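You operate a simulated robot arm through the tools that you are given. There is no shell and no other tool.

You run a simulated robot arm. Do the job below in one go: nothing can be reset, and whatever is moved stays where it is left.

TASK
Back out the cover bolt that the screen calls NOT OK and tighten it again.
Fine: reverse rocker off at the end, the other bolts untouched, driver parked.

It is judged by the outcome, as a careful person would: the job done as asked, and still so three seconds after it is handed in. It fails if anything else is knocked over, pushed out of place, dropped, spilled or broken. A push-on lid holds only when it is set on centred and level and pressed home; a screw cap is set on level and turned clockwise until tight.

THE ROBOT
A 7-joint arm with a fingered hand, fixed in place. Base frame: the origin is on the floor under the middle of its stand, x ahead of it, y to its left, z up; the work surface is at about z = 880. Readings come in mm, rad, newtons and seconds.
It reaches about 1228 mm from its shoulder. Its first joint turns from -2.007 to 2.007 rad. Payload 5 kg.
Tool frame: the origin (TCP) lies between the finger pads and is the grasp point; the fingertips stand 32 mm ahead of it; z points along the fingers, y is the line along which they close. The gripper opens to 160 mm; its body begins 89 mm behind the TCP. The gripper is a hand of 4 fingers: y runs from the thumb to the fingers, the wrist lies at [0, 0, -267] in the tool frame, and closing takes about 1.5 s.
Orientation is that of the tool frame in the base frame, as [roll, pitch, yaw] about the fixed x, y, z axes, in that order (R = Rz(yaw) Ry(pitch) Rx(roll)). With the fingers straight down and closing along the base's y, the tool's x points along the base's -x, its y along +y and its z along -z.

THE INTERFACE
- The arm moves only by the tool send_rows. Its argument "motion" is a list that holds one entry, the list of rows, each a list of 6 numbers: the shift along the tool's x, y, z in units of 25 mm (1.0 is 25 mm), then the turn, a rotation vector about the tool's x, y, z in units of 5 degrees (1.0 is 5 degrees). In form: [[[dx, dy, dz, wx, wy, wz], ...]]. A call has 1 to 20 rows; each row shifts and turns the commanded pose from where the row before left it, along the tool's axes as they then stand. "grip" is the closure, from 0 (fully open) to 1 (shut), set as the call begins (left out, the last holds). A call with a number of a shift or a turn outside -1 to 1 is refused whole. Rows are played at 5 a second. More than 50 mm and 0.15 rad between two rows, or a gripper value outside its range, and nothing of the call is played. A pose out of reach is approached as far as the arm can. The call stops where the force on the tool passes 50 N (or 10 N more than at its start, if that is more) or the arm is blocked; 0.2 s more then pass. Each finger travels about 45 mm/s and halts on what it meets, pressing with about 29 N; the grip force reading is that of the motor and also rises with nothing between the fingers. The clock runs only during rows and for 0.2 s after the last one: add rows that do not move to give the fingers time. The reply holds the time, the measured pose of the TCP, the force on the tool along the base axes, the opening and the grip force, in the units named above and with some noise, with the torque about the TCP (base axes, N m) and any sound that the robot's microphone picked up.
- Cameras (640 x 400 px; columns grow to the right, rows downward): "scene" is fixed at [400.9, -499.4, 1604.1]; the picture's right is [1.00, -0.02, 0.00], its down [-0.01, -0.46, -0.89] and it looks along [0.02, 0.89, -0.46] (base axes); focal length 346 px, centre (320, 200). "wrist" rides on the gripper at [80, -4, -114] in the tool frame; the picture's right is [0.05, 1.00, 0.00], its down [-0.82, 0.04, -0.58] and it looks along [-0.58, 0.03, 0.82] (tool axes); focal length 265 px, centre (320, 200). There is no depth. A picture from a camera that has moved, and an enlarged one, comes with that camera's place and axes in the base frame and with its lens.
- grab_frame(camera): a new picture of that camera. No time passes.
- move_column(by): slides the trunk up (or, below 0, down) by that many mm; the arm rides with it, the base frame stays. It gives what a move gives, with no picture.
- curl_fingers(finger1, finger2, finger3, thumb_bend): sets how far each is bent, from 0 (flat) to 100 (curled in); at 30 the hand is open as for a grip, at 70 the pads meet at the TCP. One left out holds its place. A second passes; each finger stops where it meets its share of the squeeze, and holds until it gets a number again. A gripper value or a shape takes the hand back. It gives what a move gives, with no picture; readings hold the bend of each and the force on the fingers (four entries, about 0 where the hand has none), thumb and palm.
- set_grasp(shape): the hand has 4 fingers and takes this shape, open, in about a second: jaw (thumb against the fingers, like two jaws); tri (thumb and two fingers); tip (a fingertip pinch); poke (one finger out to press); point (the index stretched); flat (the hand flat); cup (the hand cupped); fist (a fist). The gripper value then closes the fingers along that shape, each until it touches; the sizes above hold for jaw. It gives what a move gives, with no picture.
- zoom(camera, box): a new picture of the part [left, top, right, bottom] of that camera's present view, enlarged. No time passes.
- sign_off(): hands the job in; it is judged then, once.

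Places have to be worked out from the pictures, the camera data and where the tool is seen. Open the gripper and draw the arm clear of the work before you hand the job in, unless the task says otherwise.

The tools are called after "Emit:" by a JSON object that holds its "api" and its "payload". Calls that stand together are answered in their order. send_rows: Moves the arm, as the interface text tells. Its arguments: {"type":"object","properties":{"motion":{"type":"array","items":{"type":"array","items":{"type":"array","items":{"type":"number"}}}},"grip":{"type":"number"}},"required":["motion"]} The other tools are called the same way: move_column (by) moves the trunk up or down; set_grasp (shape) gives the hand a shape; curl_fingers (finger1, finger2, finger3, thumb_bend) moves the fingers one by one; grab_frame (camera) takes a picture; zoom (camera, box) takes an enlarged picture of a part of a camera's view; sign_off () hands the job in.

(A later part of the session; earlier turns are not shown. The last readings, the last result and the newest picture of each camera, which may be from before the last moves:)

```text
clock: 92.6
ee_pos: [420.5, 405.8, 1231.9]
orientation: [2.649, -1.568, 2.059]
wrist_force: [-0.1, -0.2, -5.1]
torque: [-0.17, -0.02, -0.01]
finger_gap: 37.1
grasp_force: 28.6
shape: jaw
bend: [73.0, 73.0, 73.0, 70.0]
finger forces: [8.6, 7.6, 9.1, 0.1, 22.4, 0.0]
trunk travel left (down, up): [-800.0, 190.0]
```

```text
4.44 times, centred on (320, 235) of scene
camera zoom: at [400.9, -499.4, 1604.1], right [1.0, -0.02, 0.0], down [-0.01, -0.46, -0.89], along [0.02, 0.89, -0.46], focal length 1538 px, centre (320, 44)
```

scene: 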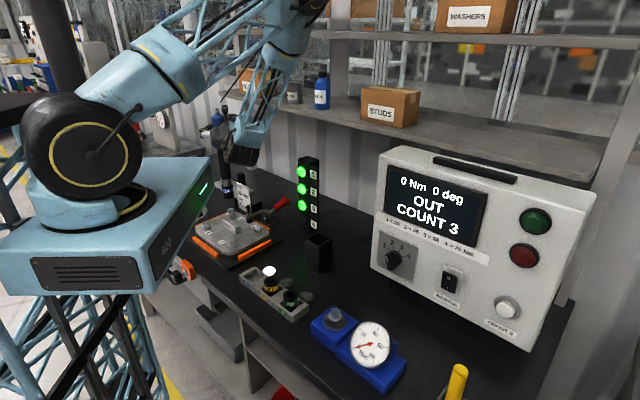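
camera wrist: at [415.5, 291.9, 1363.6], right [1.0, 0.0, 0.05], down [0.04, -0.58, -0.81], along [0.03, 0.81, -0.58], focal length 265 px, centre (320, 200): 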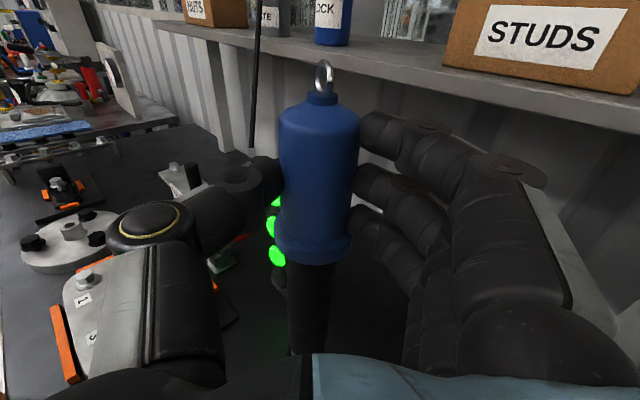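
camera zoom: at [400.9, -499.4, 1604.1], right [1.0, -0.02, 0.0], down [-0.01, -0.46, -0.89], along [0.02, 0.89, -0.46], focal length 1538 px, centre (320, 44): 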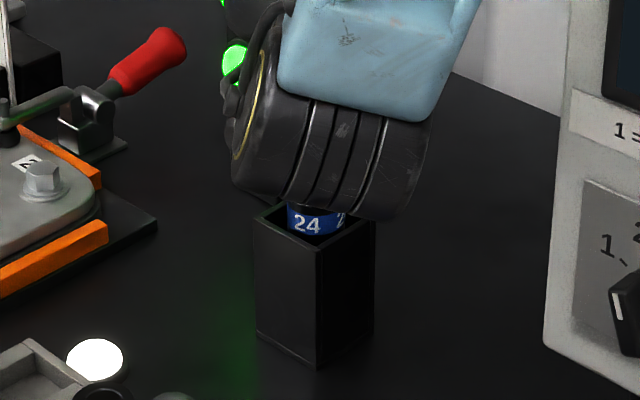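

The socket is entering the holder cleanly. Lower 62 mm more, then in small steps to the bottom.

Emit:
{"api": "send_rows", "payload": {"motion": [[[-0.4, 0, 0, 0, 0, 0], [-0.4, 0, 0, 0, 0, 0], [-0.4, 0, 0, 0, 0, 0], [-0.4, 0, 0, 0, 0, 0], [-0.4, 0, 0, 0, 0, 0], [-0.4, 0, 0, 0, 0, 0], [-0.08, 0, 0, 0, 0, 0], [0, 0, 0, 0, 0, 0]]]}}

Emit:
{"api": "send_rows", "payload": {"motion": [[[-0.08, 0, 0, 0, 0, 0], [-0.08, 0, 0, 0, 0, 0], [-0.08, 0, 0, 0, 0, 0], [0, 0, 0, 0, 0, 0]]]}}

```text
clock: 94.4
ee_pos: [420.7, 405.8, 1171.9]
orientation: [2.636, -1.566, 2.072]
wrist_force: [-1.2, -0.2, -5.1]
torque: [-0.13, -0.03, 0.05]
finger_gap: 37.1
grasp_force: 28.9
shape: jaw
bend: [73.0, 73.0, 73.0, 70.0]
finger forces: [8.5, 7.6, 9.2, 0.0, 22.5, 0.0]
trunk travel left (down, up): [-800.0, 190.0]
```

```text
clock: 95.4
ee_pos: [421.0, 405.3, 1164.6]
orientation: [2.628, -1.567, 2.08]
wrist_force: [-0.5, 0.3, -4.5]
torque: [-0.16, -0.04, 0.01]
finger_gap: 37.0
grasp_force: 28.6
shape: jaw
bend: [73.0, 73.0, 73.0, 70.0]
finger forces: [8.6, 7.7, 9.2, 0.0, 22.3, 0.0]
trunk travel left (down, up): [-800.0, 190.0]
```

Continue down in 1 mm steps until it just touches the floor of the holder.

Emit:
{"api": "send_rows", "payload": {"motion": [[[-0.05, 0, 0, 0, 0, 0], [-0.05, 0, 0, 0, 0, 0], [0, 0, 0, 0, 0, 0]]]}}

Emit:
{"api": "send_rows", "payload": {"motion": [[[-0.05, 0, 0, 0, 0, 0], [-0.03, 0, 0, 0, 0, 0], [0, 0, 0, 0, 0, 0]]]}}

```text
clock: 96.2
ee_pos: [420.5, 404.4, 1162.1]
orientation: [2.699, -1.567, 2.009]
wrist_force: [-0.7, -0.3, -5.8]
torque: [-0.13, -0.01, 0.01]
finger_gap: 37.1
grasp_force: 28.9
shape: jaw
bend: [73.0, 73.0, 73.0, 70.0]
finger forces: [8.5, 7.5, 9.1, 0.1, 22.3, 0.0]
trunk travel left (down, up): [-800.0, 190.0]
```

```text
clock: 97.0
ee_pos: [421.4, 404.5, 1159.5]
orientation: [2.615, -1.567, 2.093]
wrist_force: [0.5, 0.2, -4.3]
torque: [-0.11, -0.04, 0.0]
finger_gap: 37.2
grasp_force: 29.2
shape: jaw
bend: [73.0, 73.0, 73.0, 70.0]
finger forces: [8.5, 7.4, 9.2, 0.0, 22.3, 0.0]
trunk travel left (down, up): [-800.0, 190.0]
```

Emit:
{"api": "send_rows", "payload": {"motion": [[[-0.05, 0, 0, 0, 0, 0], [-0.03, 0, 0, 0, 0, 0], [0, 0, 0, 0, 0, 0]]]}}

Emit:
{"api": "grab_frame", "payload": {"camera": "wrist"}}

```text
clock: 97.8
ee_pos: [419.6, 405.1, 1159.3]
orientation: [2.196, -1.567, 2.513]
wrist_force: [0.0, -1.3, 6.5]
torque: [0.13, -0.05, -0.01]
finger_gap: 37.0
grasp_force: 29.6
shape: jaw
bend: [73.0, 73.0, 73.0, 70.0]
finger forces: [8.4, 7.7, 10.1, 0.1, 22.7, 0.0]
trunk travel left (down, up): [-800.0, 190.0]
```

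```text
taken
camera wrist: at [415.6, 290.9, 1240.2], right [1.0, 0.0, 0.05], down [0.04, -0.58, -0.81], along [0.03, 0.82, -0.58], focal length 265 px, centre (320, 200)
```

wrist: 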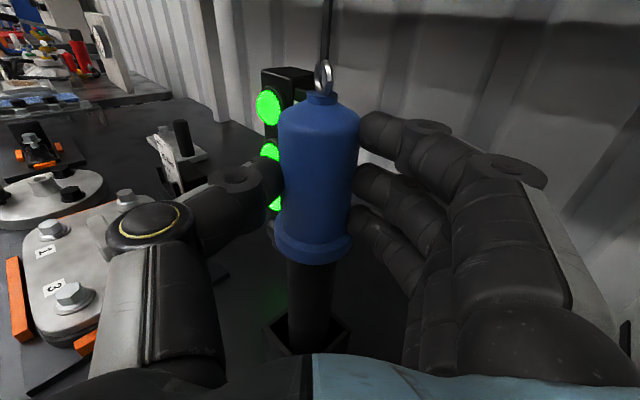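

The driver stands on the holder floor (6.5 N contact). I release it and back away 150 mm.

Emit:
{"api": "send_rows", "payload": {"motion": [[[0, 0, 0, 0, 0, 0], [0, 0, 0, 0, 0, 0], [0, 0, 0, 0, 0, 0], [0, 0, 0, 0, 0, 0], [0, 0, 0, 0, 0, 0], [0, 0, 0, 0, 0, 0], [0, 0, 0, 0, 0, 0], [0, 0, 0, 0, 0, 0], [0, 0, 0, 0, 0, 0]]], "grip": 0}}

Emit:
{"api": "send_rows", "payload": {"motion": [[[0, 0, -0.9, 0, 0, 0], [0, 0, -0.9, 0, 0, 0], [0, 0, -0.9, 0, 0, 0], [0, 0, -0.9, 0, 0, 0], [0, 0, -0.9, 0, 0, 0], [0, 0, -0.9, 0, 0, 0]]]}}

Emit:
{"api": "grab_frame", "payload": {"camera": "wrist"}}

Emit:
{"api": "grab_frame", "payload": {"camera": "scene"}}

```text
clock: 99.8
ee_pos: [420.9, 405.9, 1159.0]
orientation: [2.61, -1.566, 2.098]
wrist_force: [0.1, 0.2, -0.2]
torque: [0.0, 0.01, -0.01]
finger_gap: 159.9
grasp_force: 0.0
shape: jaw
bend: [30.0, 30.0, 30.0, 30.0]
finger forces: [0.0, 0.0, 0.0, 0.0, 0.0, 0.0]
trunk travel left (down, up): [-800.0, 190.0]
```

```text
clock: 101.2
ee_pos: [419.4, 268.8, 1160.2]
orientation: [2.359, -1.569, 2.352]
wrist_force: [0.4, -0.2, 0.2]
torque: [0.01, 0.0, 0.0]
finger_gap: 160.0
grasp_force: 0.1
shape: jaw
bend: [30.0, 30.0, 30.0, 30.0]
finger forces: [0.0, 0.0, 0.0, 0.0, 0.1, 0.0]
trunk travel left (down, up): [-800.0, 190.0]
```

```text
taken
camera wrist: at [415.4, 154.6, 1241.3], right [1.0, 0.0, 0.05], down [0.04, -0.58, -0.81], along [0.03, 0.82, -0.58], focal length 265 px, centre (320, 200)
```

wrist: 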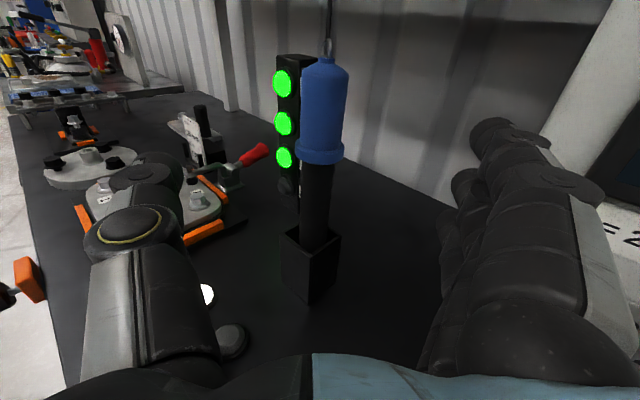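

```text
taken
```

scene: 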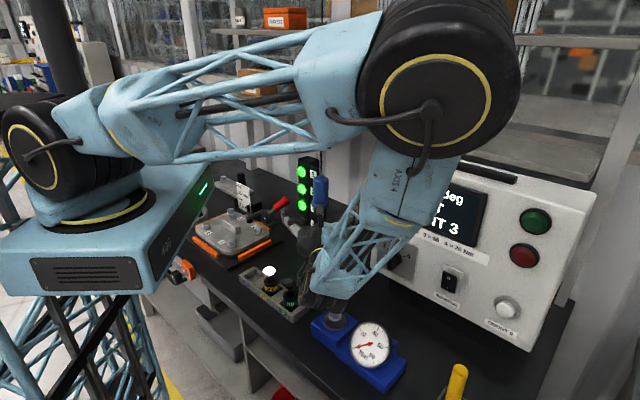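

Driver is parked upright and free. Now back to the rocker: first up, then to in front of the panel.

Emit:
{"api": "send_rows", "payload": {"motion": [[[0.92, 0, 0, 0, 0, 0], [0.92, 0, 0, 0, 0, 0], [0.92, 0, 0, 0, 0, 0], [0.92, 0, 0, 0, 0, 0], [0.92, 0, 0, 0, 0, 0], [0.92, 0, 0, 0, 0, 0], [0.92, 0, 0, 0, 0, 0], [0.92, 0, 0, 0, 0, 0], [0.92, 0, 0, 0, 0, 0], [0, 0.705, -0.945, 0, 0, 0], [0, 0.705, -0.945, 0, 0, 0], [0, 0.705, -0.945, 0, 0, 0], [0, 0.705, -0.945, 0, 0, 0], [0, 0.705, -0.945, 0, 0, 0], [0, 0.705, -0.945, 0, 0, 0], [0, 0.705, -0.945, 0, 0, 0], [0, 0.705, -0.945, 0, 0, 0]]]}}

Emit:
{"api": "send_rows", "payload": {"motion": [[[0, 0, 0, 0, -1, 0], [0, 0, 0, 0, -1, 0], [0, 0, 0, 0, -1, 0], [0, 0, 0, 0, -1, 0], [0, 0, 0, 0, -1, 0], [0, 0, 0, 0, -1, 0], [0, 0, 0, 0, -1, 0], [0, 0, 0, 0, -1, 0], [0, 0, 0, -0.721, 0, 0.606], [0, 0, 0, -0.721, 0, 0.606], [0, 0, 0, -0.721, 0, 0.606], [0, 0, 0, -0.721, 0, 0.606], [0, 0, 0, -0.721, 0, 0.606], [0, 0, 0, -0.721, 0, 0.606], [0, 0, 0, -0.721, 0, 0.606], [0, 0, 0, -0.721, 0, 0.606], [0, 0, 0, -0.721, 0, 0.606]]]}}

Emit:
{"api": "curl_fingers", "payload": {"finger1": 30, "finger2": 100, "finger3": 100, "thumb_bend": 90}}

Emit:
{"api": "grab_frame", "payload": {"camera": "wrist"}}

Emit:
{"api": "grab_frame", "payload": {"camera": "scene"}}

```text
clock: 104.8
ee_pos: [561.3, 80.8, 1367.0]
orientation: [2.49, -1.568, 2.221]
wrist_force: [0.1, -0.7, 0.1]
torque: [-0.03, -0.02, 0.01]
finger_gap: 160.0
grasp_force: 0.1
shape: jaw
bend: [30.0, 30.0, 30.0, 30.0]
finger forces: [0.0, 0.0, 0.0, 0.0, 0.0, 0.1]
trunk travel left (down, up): [-800.0, 190.0]
```

```text
clock: 108.4
ee_pos: [558.4, 81.7, 1366.5]
orientation: [3.137, -0.872, 0.829]
wrist_force: [0.6, -0.2, -0.4]
torque: [-0.01, -0.01, -0.02]
finger_gap: 160.4
grasp_force: 0.1
shape: jaw
bend: [30.0, 30.0, 30.0, 30.0]
finger forces: [0.0, 0.0, 0.1, 0.1, 0.0, 0.1]
trunk travel left (down, up): [-800.0, 190.0]
```

```text
clock: 109.4
ee_pos: [558.7, 81.7, 1367.0]
orientation: [3.138, -0.873, 0.831]
wrist_force: [-0.3, 0.9, 0.0]
torque: [0.0, 0.01, -0.01]
finger_gap: 70.7
grasp_force: 0.1
shape: fingers
bend: [30.0, 81.0, 100.0, 86.0]
finger forces: [0.0, 0.0, 0.1, 0.1, 0.1, 0.1]
trunk travel left (down, up): [-800.0, 190.0]
```

```text
taken
camera wrist: at [532.5, 57.5, 1501.7], right [0.76, -0.65, 0.04], down [-0.62, -0.74, -0.25], along [0.2, 0.17, -0.97], focal length 265 px, centre (320, 200)
```

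wrist: 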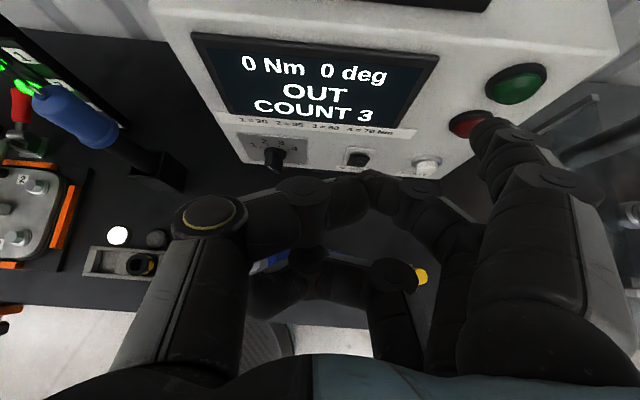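

```text
taken
```

scene: 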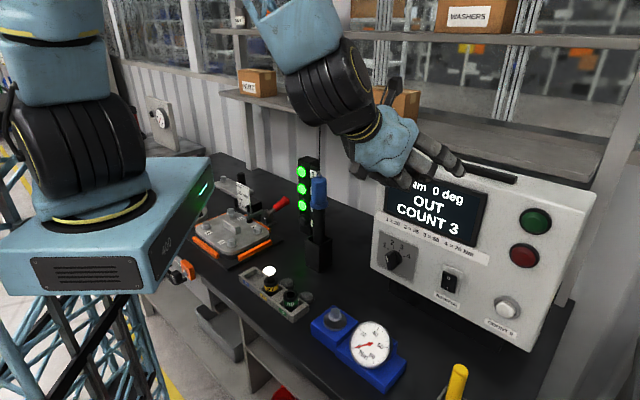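

Finger 2 got stopped by the thumb; I re-order the curl so finger 2 is fully in.

Emit:
{"api": "curl_fingers", "payload": {"thumb_bend": 40}}

Emit:
{"api": "curl_fingers", "payload": {"finger2": 100}}

Emit:
{"api": "curl_fingers", "payload": {"thumb_bend": 82}}

```text
clock: 110.4
ee_pos: [559.6, 80.3, 1367.4]
orientation: [3.139, -0.871, 0.831]
wrist_force: [0.3, -0.1, 0.5]
torque: [0.0, 0.0, -0.01]
finger_gap: 150.6
grasp_force: 0.1
shape: fingers
bend: [30.0, 100.0, 100.0, 40.0]
finger forces: [0.0, 0.0, 0.1, 0.0, 0.1, 0.1]
trunk travel left (down, up): [-800.0, 190.0]
```

```text
clock: 111.4
ee_pos: [558.9, 80.8, 1366.5]
orientation: [3.138, -0.869, 0.831]
wrist_force: [0.0, 0.3, 1.0]
torque: [-0.04, -0.01, -0.02]
finger_gap: 150.2
grasp_force: 0.0
shape: fingers
bend: [30.0, 100.0, 100.0, 40.0]
finger forces: [0.0, 0.0, 0.0, 0.0, 0.1, 0.0]
trunk travel left (down, up): [-800.0, 190.0]
```

```text
clock: 112.4
ee_pos: [559.3, 81.0, 1367.3]
orientation: [3.139, -0.871, 0.832]
wrist_force: [0.0, -0.5, -0.1]
torque: [-0.03, 0.0, -0.01]
finger_gap: 80.4
grasp_force: 0.0
shape: fingers
bend: [30.0, 100.0, 100.0, 79.0]
finger forces: [0.0, 0.0, 0.0, 0.0, 0.0, 0.0]
trunk travel left (down, up): [-800.0, 190.0]
```

Hand is set. I descend to a standoff ~30 mm in front of the rocker's "O" half (z≈1062).

Emit:
{"api": "send_rows", "payload": {"motion": [[[-0.6, -0.048, 0.876, 0, 0, 0], [-0.6, -0.048, 0.876, 0, 0, 0], [-0.6, -0.048, 0.876, 0, 0, 0], [-0.6, -0.048, 0.876, 0, 0, 0], [-0.6, -0.048, 0.876, 0, 0, 0], [-0.6, -0.048, 0.876, 0, 0, 0], [-0.6, -0.048, 0.876, 0, 0, 0], [-0.6, -0.048, 0.876, 0, 0, 0], [-0.6, -0.048, 0.876, 0, 0, 0], [-0.6, -0.048, 0.876, 0, 0, 0], [-0.6, -0.048, 0.876, 0, 0, 0], [-0.6, -0.048, 0.876, 0, 0, 0]]]}}

Emit:
{"api": "grab_frame", "payload": {"camera": "wrist"}}

Emit:
{"api": "zoom", "payload": {"camera": "scene", "box": [360, 220, 520, 340]}}

```text
clock: 115.0
ee_pos: [606.1, 153.3, 1057.8]
orientation: [3.138, -0.872, 0.831]
wrist_force: [0.0, -0.8, -0.1]
torque: [0.02, 0.0, 0.02]
finger_gap: 80.3
grasp_force: 0.1
shape: fingers
bend: [30.0, 100.0, 100.0, 79.0]
finger forces: [0.0, 0.1, 0.0, 0.1, 0.1, 0.0]
trunk travel left (down, up): [-800.0, 190.0]
```

```text
taken
camera wrist: at [579.8, 129.8, 1192.9], right [0.76, -0.65, 0.04], down [-0.62, -0.74, -0.25], along [0.2, 0.16, -0.97], focal length 265 px, centre (320, 200)
```

wrist: 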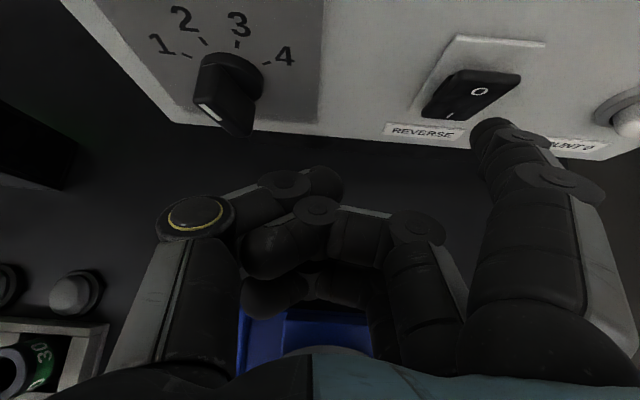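

```text
3.33 times, centred on (440, 280) of scene
camera zoom: at [400.9, -499.4, 1604.1], right [1.0, -0.02, 0.0], down [-0.01, -0.46, -0.89], along [0.02, 0.89, -0.46], focal length 1154 px, centre (-80, -67)
```

zoom: 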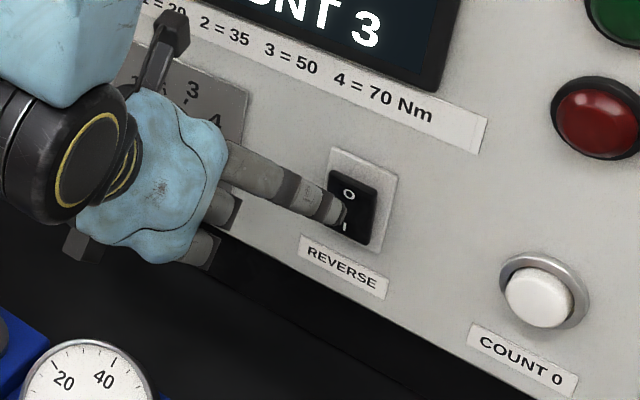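

The tip will land on the "O" mark. I push forward in 6 mm steps.

Emit:
{"api": "send_rows", "payload": {"motion": [[[0.154, 0, 0.184, 0, 0, 0], [0.154, 0, 0.184, 0, 0, 0], [0.154, 0, 0.184, 0, 0, 0], [0.154, 0, 0.184, 0, 0, 0]]]}}

Emit:
{"api": "zoom", "payload": {"camera": "scene", "box": [360, 220, 520, 340]}}

```text
clock: 116.0
ee_pos: [623.1, 170.5, 1058.9]
orientation: [3.138, -0.872, 0.83]
wrist_force: [-1.5, -1.1, 1.1]
torque: [-0.01, -0.04, -0.15]
finger_gap: 81.1
grasp_force: 0.5
shape: fingers
bend: [30.0, 100.0, 100.0, 79.0]
finger forces: [1.7, 0.0, 0.0, 0.0, 0.0, 0.1]
trunk travel left (down, up): [-800.0, 190.0]
```

```text
3.33 times, centred on (440, 280) of scene
camera zoom: at [400.9, -499.4, 1604.1], right [1.0, -0.02, 0.0], down [-0.01, -0.46, -0.89], along [0.02, 0.89, -0.46], focal length 1154 px, centre (-80, -67)
```

zoom: 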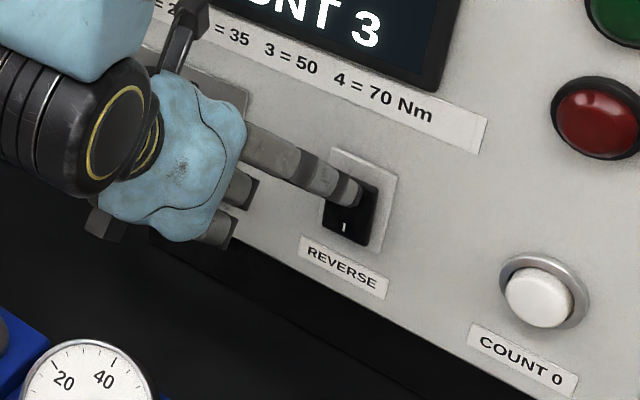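

Contact (≈2 N). I push about 8 mm further to flip it.

Emit:
{"api": "send_rows", "payload": {"motion": [[[0.1, 0, 0.12, 0, 0, 0], [0.1, 0, 0.12, 0, 0, 0], [0, 0, 0, 0, 0, 0]]]}}

Emit:
{"api": "zoom", "payload": {"camera": "scene", "box": [360, 220, 520, 340]}}

```text
clock: 116.8
ee_pos: [628.1, 175.8, 1060.1]
orientation: [3.14, -0.871, 0.829]
wrist_force: [-9.0, -4.1, -0.8]
torque: [0.04, -0.07, -0.87]
finger_gap: 81.0
grasp_force: 5.0
shape: fingers
bend: [30.0, 100.0, 100.0, 79.0]
finger forces: [9.6, 0.1, 0.0, 0.1, 0.1, 0.0]
trunk travel left (down, up): [-800.0, 190.0]
```

```text
3.33 times, centred on (440, 280) of scene
camera zoom: at [400.9, -499.4, 1604.1], right [1.0, -0.02, 0.0], down [-0.01, -0.46, -0.89], along [0.02, 0.89, -0.46], focal length 1154 px, centre (-80, -67)
```

zoom: 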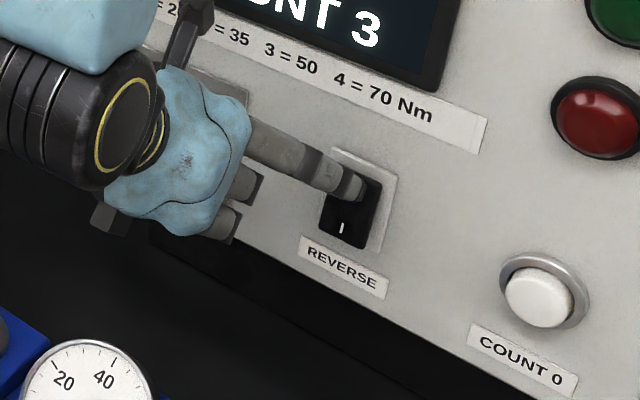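

The "I" end has come out. I back off 30 mm and verify.

Emit:
{"api": "send_rows", "payload": {"motion": [[[-0.38, 0, -0.46, 0, 0, 0], [-0.38, 0, -0.46, 0, 0, 0]]]}}

Emit:
{"api": "zoom", "payload": {"camera": "scene", "box": [360, 220, 520, 340]}}

Emit:
{"api": "zoom", "payload": {"camera": "wrist", "box": [380, 0, 600, 150]}}

Emit:
{"api": "zoom", "payload": {"camera": "scene", "box": [370, 150, 550, 250]}}

```text
clock: 117.4
ee_pos: [608.1, 154.6, 1059.9]
orientation: [3.136, -0.873, 0.833]
wrist_force: [-0.6, 0.3, -0.1]
torque: [-0.04, 0.02, 0.02]
finger_gap: 80.7
grasp_force: 0.2
shape: fingers
bend: [30.0, 100.0, 100.0, 79.0]
finger forces: [0.0, 0.1, 0.0, 0.0, 0.1, 0.0]
trunk travel left (down, up): [-800.0, 190.0]
```

```text
3.33 times, centred on (440, 280) of scene
camera zoom: at [400.9, -499.4, 1604.1], right [1.0, -0.02, 0.0], down [-0.01, -0.46, -0.89], along [0.02, 0.89, -0.46], focal length 1154 px, centre (-80, -67)
```

zoom: 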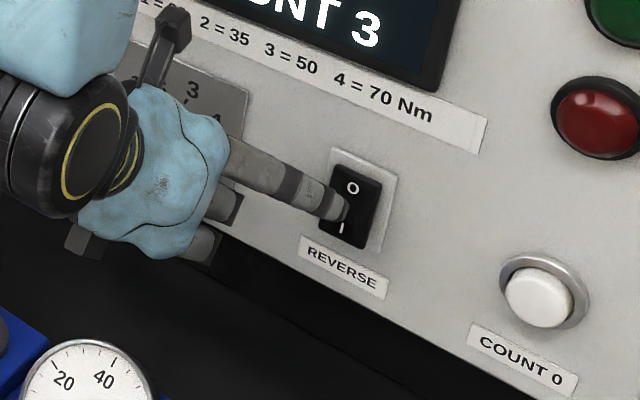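

```text
2.67 times, centred on (490, 75) of wrist
camera zoom: at [581.0, 131.7, 1194.8], right [0.76, -0.65, 0.04], down [-0.62, -0.74, -0.25], along [0.2, 0.17, -0.97], focal length 708 px, centre (-133, 533)
```

zoom: 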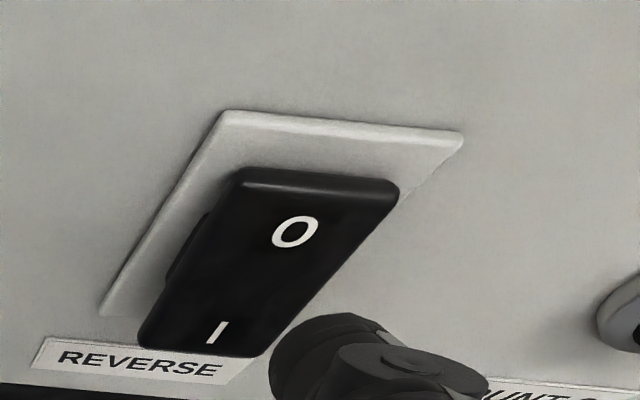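

```text
3.56 times, centred on (460, 200) of scene
camera zoom: at [400.9, -499.4, 1604.1], right [1.0, -0.02, 0.0], down [-0.01, -0.46, -0.89], along [0.02, 0.89, -0.46], focal length 1230 px, centre (-178, 200)
```

zoom: 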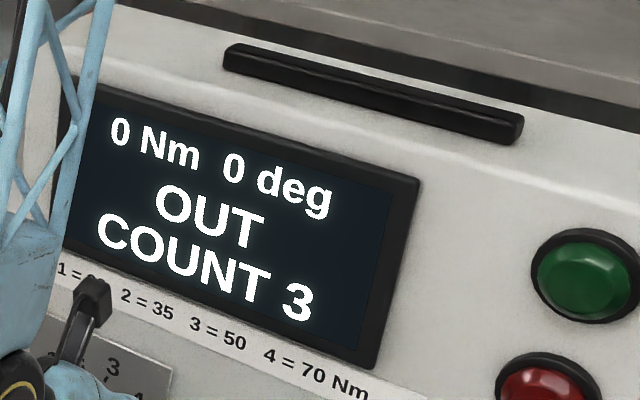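

Rocker is back at O. Now return for the driver: up and away, open to jaw, turn the hand back toward +y.

Emit:
{"api": "send_rows", "payload": {"motion": [[[0, 0, -0.8, 0, 0, 0], [0.64, 0.048, -0.86, 0, 0, 0], [0.64, 0.048, -0.86, 0, 0, 0], [0.64, 0.048, -0.86, 0, 0, 0], [0.64, 0.048, -0.86, 0, 0, 0], [0.64, 0.048, -0.86, 0, 0, 0], [0.64, 0.048, -0.86, 0, 0, 0], [0.64, 0.048, -0.86, 0, 0, 0], [0.64, 0.048, -0.86, 0, 0, 0], [0.64, 0.048, -0.86, 0, 0, 0], [0.64, 0.048, -0.86, 0, 0, 0], [0.64, 0.048, -0.86, 0, 0, 0]]]}}

Emit:
{"api": "set_grasp", "payload": {"shape": "jaw"}}

Emit:
{"api": "send_rows", "payload": {"motion": [[[0, 0, 0, 0.721, 0, -0.606], [0, 0, 0, 0.721, 0, -0.606], [0, 0, 0, 0.721, 0, -0.606], [0, 0, 0, 0.721, 0, -0.606], [0, 0, 0, 0.721, 0, -0.606], [0, 0, 0, 0.721, 0, -0.606], [0, 0, 0, 0.721, 0, -0.606], [0, 0, 0, 0.721, 0, -0.606], [0, 0, 0, 0.721, 0, -0.606], [0, 0, 0, 0, 1, 0], [0, 0, 0, 0, 1, 0], [0, 0, 0, 0, 1, 0], [0, 0, 0, 0, 1, 0], [0, 0, 0, 0, 1, 0], [0, 0, 0, 0, 1, 0], [0, 0, 0, 0, 1, 0], [0, 0, 0, 0, 1, 0]]]}}

Emit:
{"api": "grab_frame", "payload": {"camera": "wrist"}}

```text
clock: 120.0
ee_pos: [560.4, 85.5, 1358.7]
orientation: [3.138, -0.871, 0.831]
wrist_force: [-0.2, 1.0, 0.1]
torque: [0.03, -0.02, 0.0]
finger_gap: 80.8
grasp_force: 0.1
shape: fingers
bend: [30.0, 100.0, 100.0, 79.0]
finger forces: [0.1, 0.1, 0.1, 0.1, 0.0, 0.0]
trunk travel left (down, up): [-800.0, 190.0]
```

```text
clock: 120.9
ee_pos: [561.5, 84.8, 1358.6]
orientation: [3.138, -0.871, 0.829]
wrist_force: [-0.4, -0.2, -0.5]
torque: [0.02, -0.01, -0.02]
finger_gap: 160.0
grasp_force: 0.1
shape: jaw
bend: [30.0, 30.0, 30.0, 30.0]
finger forces: [0.1, 0.0, 0.1, 0.1, 0.0, 0.1]
trunk travel left (down, up): [-800.0, 190.0]
```

```text
clock: 124.5
ee_pos: [562.0, 84.9, 1359.9]
orientation: [2.15, -1.57, 2.558]
wrist_force: [-0.5, 0.1, -0.2]
torque: [0.02, -0.01, 0.01]
finger_gap: 160.2
grasp_force: 0.0
shape: jaw
bend: [30.0, 30.0, 30.0, 30.0]
finger forces: [0.0, 0.0, 0.0, 0.0, 0.0, 0.1]
trunk travel left (down, up): [-800.0, 190.0]
```

```text
taken
camera wrist: at [557.4, -29.4, 1440.4], right [1.0, 0.0, 0.05], down [0.04, -0.58, -0.81], along [0.03, 0.82, -0.58], focal length 265 px, centre (320, 200)
```

wrist: 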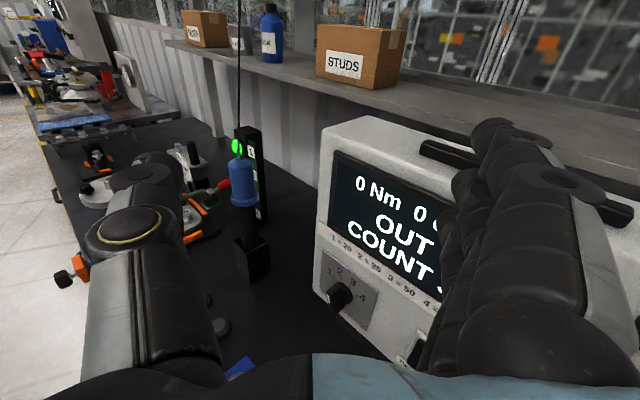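

Good. Move to in front of the driver, then down to z≈1160.

Emit:
{"api": "send_rows", "payload": {"motion": [[[0, -0.7125, 0.975, 0, 0, 0], [0, -0.7125, 0.975, 0, 0, 0], [0, -0.7125, 0.975, 0, 0, 0], [0, -0.7125, 0.975, 0, 0, 0], [0, -0.7125, 0.975, 0, 0, 0], [0, -0.7125, 0.975, 0, 0, 0], [0, -0.7125, 0.975, 0, 0, 0], [0, -0.7125, 0.975, 0, 0, 0], [-0.889, 0, 0, 0, 0, 0], [-0.889, 0, 0, 0, 0, 0], [-0.889, 0, 0, 0, 0, 0], [-0.889, 0, 0, 0, 0, 0], [-0.889, 0, 0, 0, 0, 0], [-0.889, 0, 0, 0, 0, 0], [-0.889, 0, 0, 0, 0, 0], [-0.889, 0, 0, 0, 0, 0], [-0.889, 0, 0, 0, 0, 0]]]}}

Emit:
{"api": "grab_frame", "payload": {"camera": "wrist"}}

```text
clock: 128.1
ee_pos: [420.7, 278.2, 1159.9]
orientation: [2.649, -1.567, 2.057]
wrist_force: [-0.1, -0.4, 0.0]
torque: [-0.02, -0.02, 0.03]
finger_gap: 159.7
grasp_force: 0.1
shape: jaw
bend: [30.0, 30.0, 30.0, 30.0]
finger forces: [0.0, 0.0, 0.1, 0.0, 0.0, 0.1]
trunk travel left (down, up): [-800.0, 190.0]
```

```text
taken
camera wrist: at [416.0, 164.1, 1241.4], right [1.0, 0.0, 0.05], down [0.04, -0.58, -0.81], along [0.03, 0.81, -0.58], focal length 265 px, centre (320, 200)
```

wrist: 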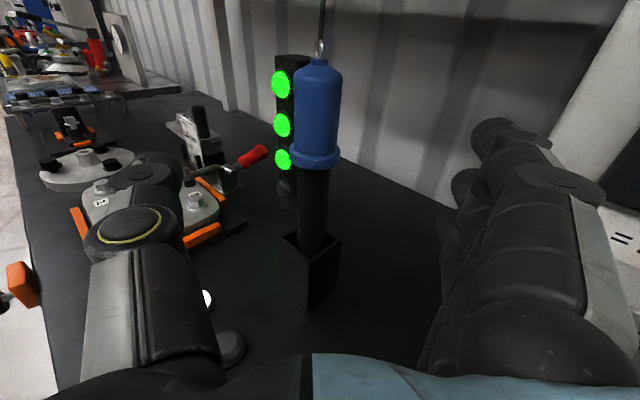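

Approach forward 128 mm with a small x correction and check before closing.

Emit:
{"api": "send_rows", "payload": {"motion": [[[0, -0.06, 1, 0, 0, 0], [0, 0, 1, 0, 0, 0], [0, 0, 1, 0, 0, 0], [0, 0, 1, 0, 0, 0], [0, 0, 1, 0, 0, 0], [0, 0, 0.1, 0, 0, 0], [0, 0, 0, 0, 0, 0]]]}}

Emit:
{"api": "grab_frame", "payload": {"camera": "wrist"}}

```text
clock: 129.7
ee_pos: [420.1, 408.4, 1158.6]
orientation: [2.567, -1.568, 2.14]
wrist_force: [-0.4, -0.5, 1.6]
torque: [0.0, 0.01, 0.0]
finger_gap: 160.2
grasp_force: 0.1
shape: jaw
bend: [30.0, 30.0, 30.0, 30.0]
finger forces: [0.0, 0.0, 0.0, 0.1, 0.0, 0.0]
trunk travel left (down, up): [-800.0, 190.0]
```

```text
taken
camera wrist: at [415.0, 294.1, 1239.6], right [1.0, 0.0, 0.05], down [0.04, -0.58, -0.81], along [0.03, 0.81, -0.58], focal length 265 px, centre (320, 200)
```

wrist: 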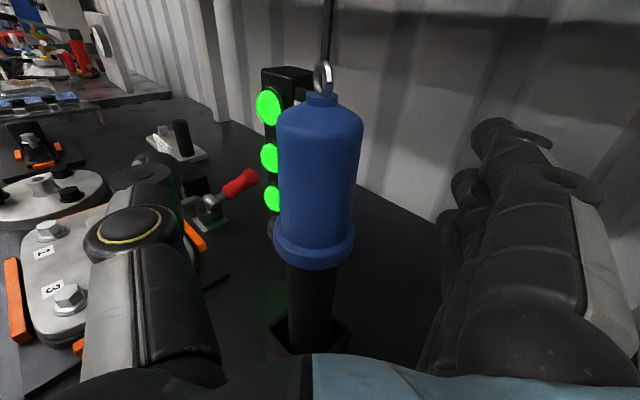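

The driver now stands ~3 mm nearer than at first, so I back up 3 mm and close.

Emit:
{"api": "send_rows", "payload": {"motion": [[[0, 0, -0.12, 0, 0, 0], [0, 0, 0, 0, 0, 0]]]}}

Emit:
{"api": "send_rows", "payload": {"motion": [[[0, 0, 0, 0, 0, 0], [0, 0, 0, 0, 0, 0], [0, 0, 0, 0, 0, 0], [0, 0, 0, 0, 0, 0], [0, 0, 0, 0, 0, 0], [0, 0, 0, 0, 0, 0], [0, 0, 0, 0, 0, 0], [0, 0, 0, 0, 0, 0], [0, 0, 0, 0, 0, 0], [0, 0, 0, 0, 0, 0]]], "grip": 1}}

Emit:
{"api": "grab_frame", "payload": {"camera": "wrist"}}

```text
clock: 130.3
ee_pos: [419.2, 405.4, 1157.8]
orientation: [2.622, -1.567, 2.086]
wrist_force: [-0.3, -0.1, 0.0]
torque: [0.0, 0.03, 0.01]
finger_gap: 159.9
grasp_force: 0.1
shape: jaw
bend: [30.0, 30.0, 30.0, 30.0]
finger forces: [0.0, 0.0, 0.0, 0.0, 0.1, 0.0]
trunk travel left (down, up): [-800.0, 190.0]
```

```text
clock: 132.5
ee_pos: [419.2, 405.6, 1159.5]
orientation: [2.521, -1.567, 2.19]
wrist_force: [0.2, -0.1, 1.9]
torque: [0.03, -0.07, 0.04]
finger_gap: 37.6
grasp_force: 29.1
shape: jaw
bend: [73.0, 73.0, 73.0, 70.0]
finger forces: [8.8, 8.7, 7.3, 0.0, 23.2, 0.1]
trunk travel left (down, up): [-800.0, 190.0]
```

```text
taken
camera wrist: at [415.2, 291.0, 1239.9], right [1.0, 0.0, 0.05], down [0.04, -0.58, -0.81], along [0.03, 0.81, -0.58], focal length 265 px, centre (320, 200)
```

wrist: 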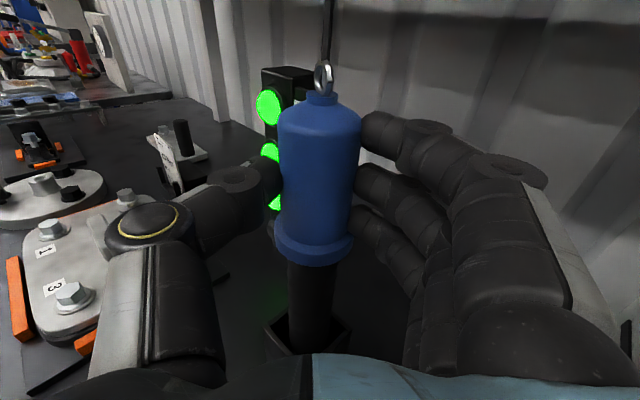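

Solid grip again. Lift the driver out of the holder and carry it to above bolt 4 (TCP target (80, 668.6)).

Emit:
{"api": "send_rows", "payload": {"motion": [[[0.2, 0, 0, 0, 0, 0], [0.2, 0, 0, 0, 0, 0], [0.9, 0, 0, 0, 0, 0], [0.9, 0, 0, 0, 0, 0], [0.9, 0, 0, 0, 0, 0], [0.9, 0, 0, 0, 0, 0], [0.9, 0, 0, 0, 0, 0], [0.2, 0, 0, 0, 0, 0], [0, 0, 0, 0, 0, 0]]]}}

Emit:
{"api": "send_rows", "payload": {"motion": [[[0, -0.6785, 0.526, 0, 0, 0], [0, -0.6785, 0.526, 0, 0, 0], [0, -0.6785, 0.526, 0, 0, 0], [0, -0.6785, 0.526, 0, 0, 0], [0, -0.6785, 0.526, 0, 0, 0], [0, -0.6785, 0.526, 0, 0, 0], [0, -0.6785, 0.526, 0, 0, 0], [0, -0.6785, 0.526, 0, 0, 0], [0, -0.6785, 0.526, 0, 0, 0], [0, -0.6785, 0.526, 0, 0, 0], [0, -0.6785, 0.526, 0, 0, 0], [0, -0.6785, 0.526, 0, 0, 0], [0, -0.6785, 0.526, 0, 0, 0], [0, -0.6785, 0.526, 0, 0, 0], [0, -0.6785, 0.526, 0, 0, 0], [0, -0.6785, 0.526, 0, 0, 0], [0, -0.6785, 0.526, 0, 0, 0], [0, -0.6785, 0.526, 0, 0, 0], [0, -0.6785, 0.526, 0, 0, 0], [0, -0.6785, 0.526, 0, 0, 0]]]}}

Emit:
{"api": "grab_frame", "payload": {"camera": "wrist"}}

Emit:
{"api": "zoom", "payload": {"camera": "scene", "box": [210, 170, 260, 220]}}

```text
clock: 134.5
ee_pos: [420.6, 405.6, 1287.1]
orientation: [2.689, -1.566, 2.019]
wrist_force: [-0.2, -0.5, -5.2]
torque: [-0.12, 0.0, 0.02]
finger_gap: 37.8
grasp_force: 28.4
shape: jaw
bend: [73.0, 73.0, 73.0, 70.0]
finger forces: [9.0, 8.7, 8.1, 0.0, 23.2, 0.0]
trunk travel left (down, up): [-800.0, 190.0]
```

```text
clock: 138.7
ee_pos: [82.3, 671.8, 1283.1]
orientation: [2.854, -1.567, 1.854]
wrist_force: [1.4, 1.0, -5.7]
torque: [-0.14, -0.13, 0.03]
finger_gap: 37.5
grasp_force: 29.2
shape: jaw
bend: [73.0, 73.0, 74.0, 70.0]
finger forces: [8.5, 9.0, 10.0, 0.1, 23.3, 0.0]
trunk travel left (down, up): [-800.0, 190.0]
```

```text
taken
camera wrist: at [78.0, 557.6, 1364.9], right [1.0, -0.01, 0.05], down [0.04, -0.58, -0.81], along [0.04, 0.81, -0.58], focal length 265 px, centre (320, 200)
```

wrist: 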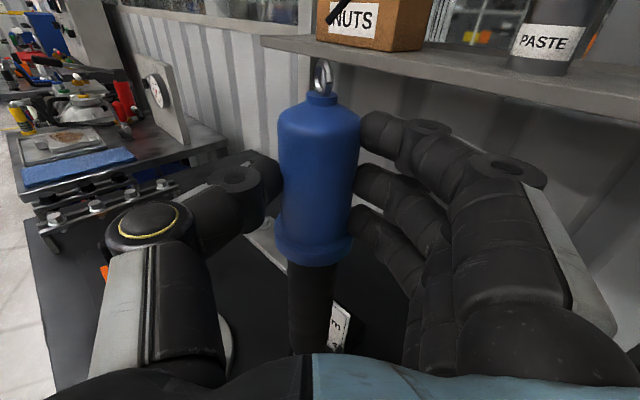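

```text
8.00 times, centred on (235, 195) of scene
camera zoom: at [400.9, -499.4, 1604.1], right [1.0, -0.02, 0.0], down [-0.01, -0.46, -0.89], along [0.02, 0.89, -0.46], focal length 2769 px, centre (1000, 240)
```

zoom: 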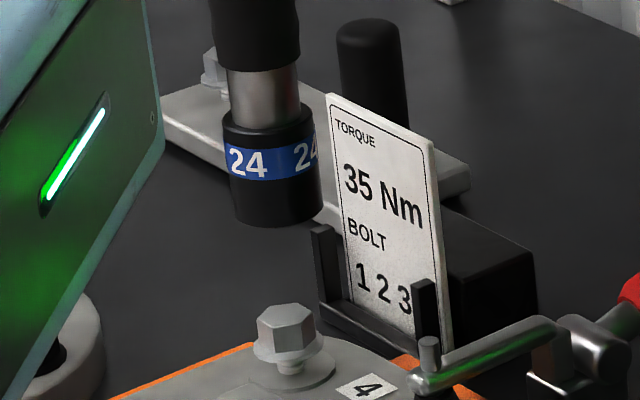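

The socket is ~2.4 mm to the right of the bolt axis by the picture. I correct x by −2.4 mm and lower 40 mm, then look again.

Emit:
{"api": "send_rows", "payload": {"motion": [[[-0.4, -0.096, 0, 0, 0, 0], [-0.4, 0, 0, 0, 0, 0], [-0.4, 0, 0, 0, 0, 0], [-0.4, 0, 0, 0, 0, 0], [0, 0, 0, 0, 0, 0], [0, 0, 0, 0, 0, 0]]]}}

Emit:
{"api": "zoom", "payload": {"camera": "scene", "box": [215, 180, 255, 220]}}

Emit:
{"api": "send_rows", "payload": {"motion": [[[0, 0, 0, 0, 0, 0]]]}}

```text
clock: 140.1
ee_pos: [77.6, 670.2, 1245.5]
orientation: [2.662, -1.568, 2.044]
wrist_force: [0.4, -0.1, -6.2]
torque: [-0.14, 0.0, 0.02]
finger_gap: 37.5
grasp_force: 28.9
shape: jaw
bend: [73.0, 73.0, 74.0, 70.0]
finger forces: [9.0, 8.8, 8.9, 0.1, 23.7, 0.0]
trunk travel left (down, up): [-800.0, 190.0]
```

```text
10.00 times, centred on (235, 200) of scene
camera zoom: at [400.9, -499.4, 1604.1], right [1.0, -0.02, 0.0], down [-0.01, -0.46, -0.89], along [0.02, 0.89, -0.46], focal length 3461 px, centre (1170, 200)
```

zoom: 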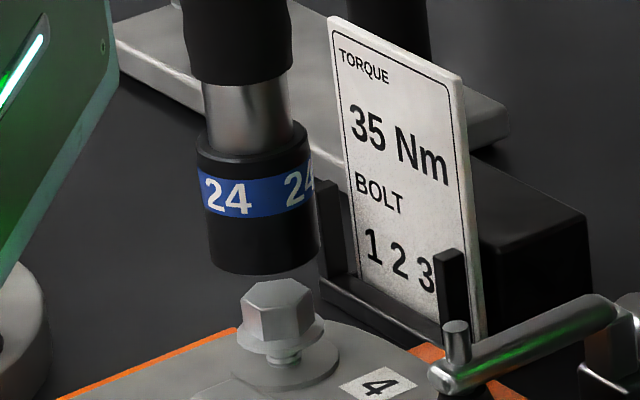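

```text
clock: 140.5
ee_pos: [78.5, 672.5, 1243.8]
orientation: [2.662, -1.568, 2.048]
wrist_force: [-0.9, 0.5, -5.1]
torque: [-0.12, -0.01, 0.01]
finger_gap: 37.4
grasp_force: 29.1
shape: jaw
bend: [73.0, 73.0, 74.0, 70.0]
finger forces: [9.1, 8.7, 8.9, 0.1, 23.7, 0.0]
trunk travel left (down, up): [-800.0, 190.0]
```

I know the socket fitted at a hand yaw of 25° with TCP ≈ (88.9, 671.2), and spindle and hex should still match at that angle. I turn the hand +25° about the driver axis again before lowering.

Emit:
{"api": "send_rows", "payload": {"motion": [[[0, 0.075, 0, 1, 0, 0], [0, 0.075, 0, 1, 0, 0], [0, 0.075, 0, 1, 0, 0], [0, 0.075, 0, 1, 0, 0], [0, 0.075, 0, 1, 0, 0], [0, 0, 0, 0, 0, 0], [0, 0, 0, 0, 0, 0], [0, 0, 0, 0, 0, 0]]]}}

Emit:
{"api": "zoom", "payload": {"camera": "scene", "box": [215, 180, 255, 220]}}

Emit:
{"api": "send_rows", "payload": {"motion": [[[0, 0, 0, 0, 0, 0]]]}}

Emit:
{"api": "send_rows", "payload": {"motion": [[[0, 0, 0, 0, 0, 0]]]}}

Emit:
{"api": "grab_frame", "payload": {"camera": "wrist"}}

```text
clock: 142.3
ee_pos: [87.3, 672.3, 1245.7]
orientation: [3.115, -1.566, 2.028]
wrist_force: [-0.3, -0.2, -4.1]
torque: [-0.15, -0.09, -0.01]
finger_gap: 37.3
grasp_force: 28.5
shape: jaw
bend: [73.0, 73.0, 74.0, 70.0]
finger forces: [8.8, 8.5, 8.8, 0.1, 23.1, 0.0]
trunk travel left (down, up): [-800.0, 190.0]
```

```text
10.00 times, centred on (235, 200) of scene
camera zoom: at [400.9, -499.4, 1604.1], right [1.0, -0.02, 0.0], down [-0.01, -0.46, -0.89], along [0.02, 0.89, -0.46], focal length 3461 px, centre (1170, 200)
```

zoom: 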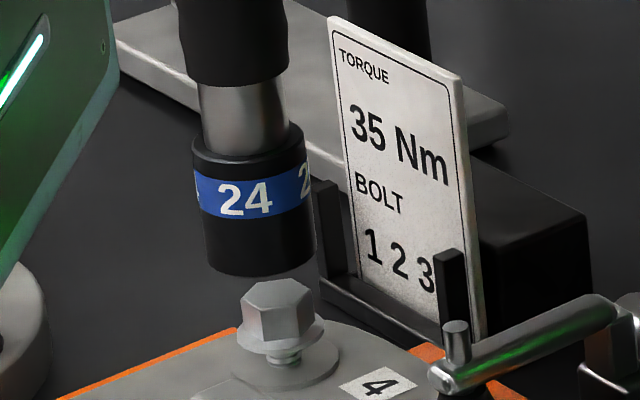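

```text
clock: 142.7
ee_pos: [87.9, 672.4, 1245.8]
orientation: [3.122, -1.568, 2.022]
wrist_force: [0.4, -0.1, -5.3]
torque: [-0.06, -0.07, 0.03]
finger_gap: 37.6
grasp_force: 28.8
shape: jaw
bend: [73.0, 73.0, 74.0, 70.0]
finger forces: [8.7, 8.5, 8.8, 0.0, 23.0, 0.0]
trunk travel left (down, up): [-800.0, 190.0]
```

```text
clock: 143.1
ee_pos: [87.0, 672.6, 1244.7]
orientation: [3.113, -1.567, 2.033]
wrist_force: [0.7, 0.0, -5.5]
torque: [-0.18, -0.07, 0.04]
finger_gap: 37.2
grasp_force: 29.1
shape: jaw
bend: [73.0, 73.0, 74.0, 70.0]
finger forces: [8.8, 8.5, 8.8, 0.1, 23.0, 0.1]
trunk travel left (down, up): [-800.0, 190.0]
```

```text
taken
camera wrist: at [131.9, 567.8, 1326.1], right [0.91, 0.42, 0.05], down [0.28, -0.51, -0.81], along [-0.31, 0.75, -0.58], focal length 265 px, centre (320, 200)
```

wrist: 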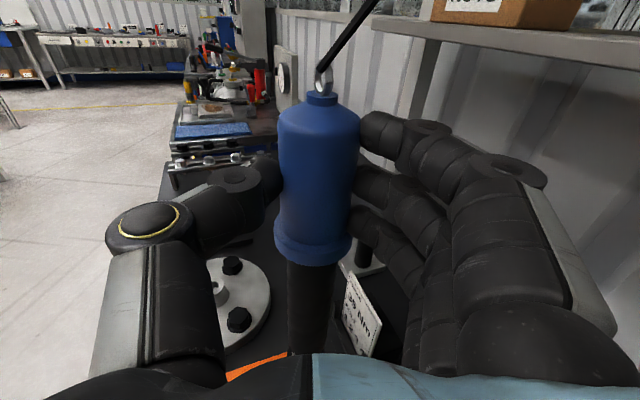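

By the image the socket end is ~3.4 mm left of the bolt axis. I correct that and lower 15 mm.

Emit:
{"api": "send_rows", "payload": {"motion": [[[-0.2, 0.123, -0.0575, 0, 0, 0], [-0.2, 0, 0, 0, 0, 0], [-0.2, 0, 0, 0, 0, 0], [0, 0, 0, 0, 0, 0], [0, 0, 0, 0, 0, 0]]]}}

Emit:
{"api": "zoom", "payload": {"camera": "scene", "box": [215, 180, 255, 220]}}

```text
clock: 144.3
ee_pos: [90.7, 674.3, 1229.2]
orientation: [3.071, -1.569, 2.074]
wrist_force: [0.3, -0.1, -4.1]
torque: [-0.12, -0.09, -0.02]
finger_gap: 37.4
grasp_force: 29.1
shape: jaw
bend: [73.0, 73.0, 74.0, 70.0]
finger forces: [8.7, 8.4, 8.8, 0.0, 23.0, 0.0]
trunk travel left (down, up): [-800.0, 190.0]
```

```text
10.00 times, centred on (235, 200) of scene
camera zoom: at [400.9, -499.4, 1604.1], right [1.0, -0.02, 0.0], down [-0.01, -0.46, -0.89], along [0.02, 0.89, -0.46], focal length 3461 px, centre (1170, 200)
```

zoom: 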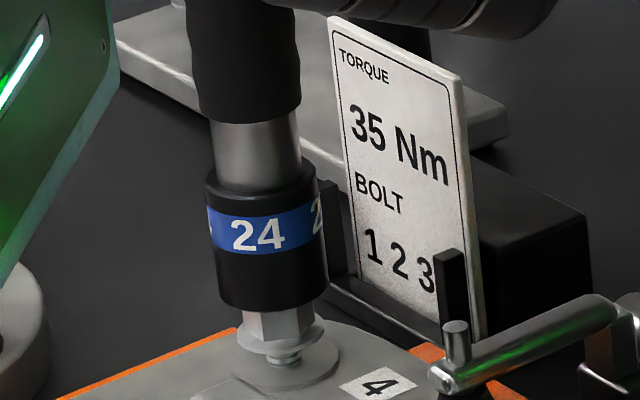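

Now well aligned over the head. Lower in 1.5 mm steps.

Emit:
{"api": "send_rows", "payload": {"motion": [[[-0.06, 0, 0, 0, 0, 0], [-0.06, 0, 0, 0, 0, 0], [-0.06, 0, 0, 0, 0, 0], [-0.06, 0, 0, 0, 0, 0], [0, 0, 0, 0, 0, 0]]]}}

```text
clock: 145.5
ee_pos: [90.9, 672.5, 1224.6]
orientation: [-3.124, -1.567, 1.985]
wrist_force: [0.4, 0.9, -5.5]
torque: [-0.1, -0.02, 0.01]
finger_gap: 37.5
grasp_force: 29.1
shape: jaw
bend: [73.0, 73.0, 74.0, 70.0]
finger forces: [8.6, 8.5, 8.7, 0.0, 23.0, 0.0]
trunk travel left (down, up): [-800.0, 190.0]
```

Emit:
{"api": "send_rows", "payload": {"motion": [[[-0.06, 0, 0, 0, 0, 0], [-0.06, 0, 0, 0, 0, 0], [0, 0, 0, 0, 0, 0]]]}}

Emit:
{"api": "zoom", "payload": {"camera": "scene", "box": [215, 180, 255, 220]}}

```text
clock: 146.3
ee_pos: [90.2, 672.9, 1221.1]
orientation: [3.038, -1.567, 2.108]
wrist_force: [0.5, -0.5, -4.5]
torque: [-0.12, -0.07, -0.01]
finger_gap: 37.6
grasp_force: 29.3
shape: jaw
bend: [73.0, 73.0, 74.0, 70.0]
finger forces: [8.8, 8.4, 8.8, 0.0, 23.0, 0.0]
trunk travel left (down, up): [-800.0, 190.0]
```

```text
10.00 times, centred on (235, 200) of scene
camera zoom: at [400.9, -499.4, 1604.1], right [1.0, -0.02, 0.0], down [-0.01, -0.46, -0.89], along [0.02, 0.89, -0.46], focal length 3461 px, centre (1170, 200)
```

zoom: 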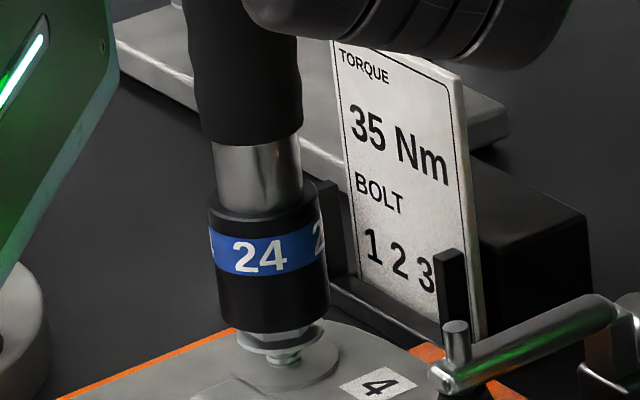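

Engaged without resistance — the hex angles match. I lower further toward the flange in steps (≈8 mm).

Emit:
{"api": "send_rows", "payload": {"motion": [[[-0.06, 0, 0, 0, 0, 0], [-0.06, 0, 0, 0, 0, 0], [-0.06, 0, 0, 0, 0, 0], [-0.06, 0, 0, 0, 0, 0], [-0.06, 0, 0, 0, 0, 0], [0, 0, 0, 0, 0, 0]]]}}

Emit:
{"api": "zoom", "payload": {"camera": "scene", "box": [215, 180, 255, 220]}}

```text
clock: 147.7
ee_pos: [91.1, 672.9, 1213.7]
orientation: [2.951, -1.568, 2.194]
wrist_force: [-0.8, 0.4, 1.0]
torque: [-0.02, -0.06, 0.01]
finger_gap: 37.4
grasp_force: 28.6
shape: jaw
bend: [73.0, 73.0, 74.0, 70.0]
finger forces: [8.6, 8.5, 9.4, 0.1, 23.1, 0.0]
trunk travel left (down, up): [-800.0, 190.0]
```

```text
10.00 times, centred on (235, 200) of scene
camera zoom: at [400.9, -499.4, 1604.1], right [1.0, -0.02, 0.0], down [-0.01, -0.46, -0.89], along [0.02, 0.89, -0.46], focal length 3461 px, centre (1170, 200)
```

zoom: 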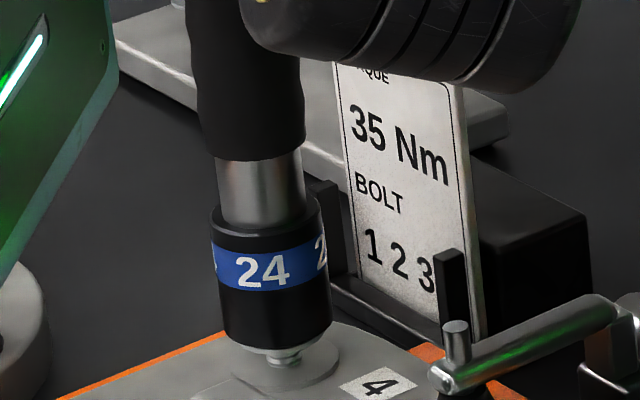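

Socket is on the flange with ~6 N. Before pressing I verify knob (2) and rocker (O).

Emit:
{"api": "zoom", "payload": {"camera": "scene", "box": [370, 220, 490, 310]}}

Emit:
{"api": "zoom", "payload": {"camera": "scene", "box": [290, 150, 340, 240]}}

```text
4.44 times, centred on (430, 265) of scene
camera zoom: at [400.9, -499.4, 1604.1], right [1.0, -0.02, 0.0], down [-0.01, -0.46, -0.89], along [0.02, 0.89, -0.46], focal length 1538 px, centre (-169, -89)
```

zoom: 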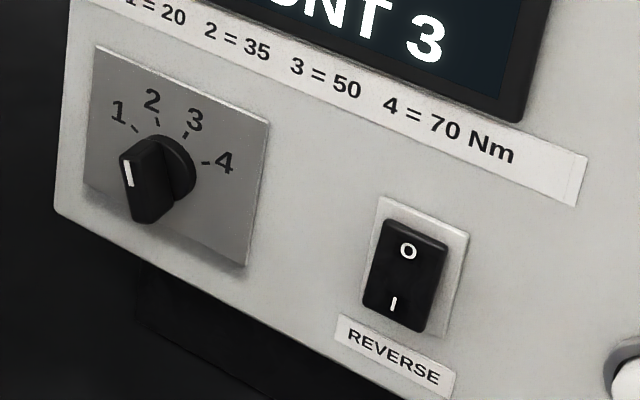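

```text
4.44 times, centred on (315, 195) of scene
camera zoom: at [400.9, -499.4, 1604.1], right [1.0, -0.02, 0.0], down [-0.01, -0.46, -0.89], along [0.02, 0.89, -0.46], focal length 1538 px, centre (342, 222)
```

zoom: 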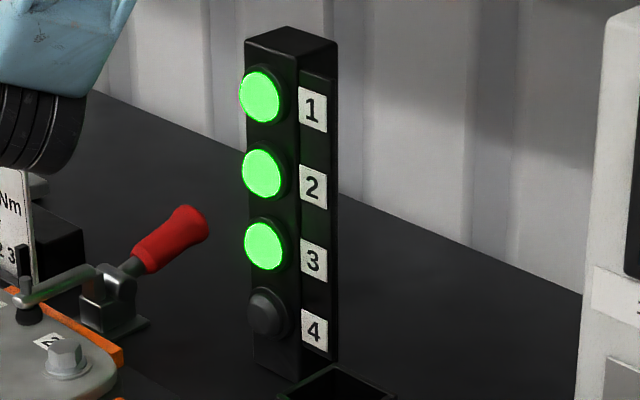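

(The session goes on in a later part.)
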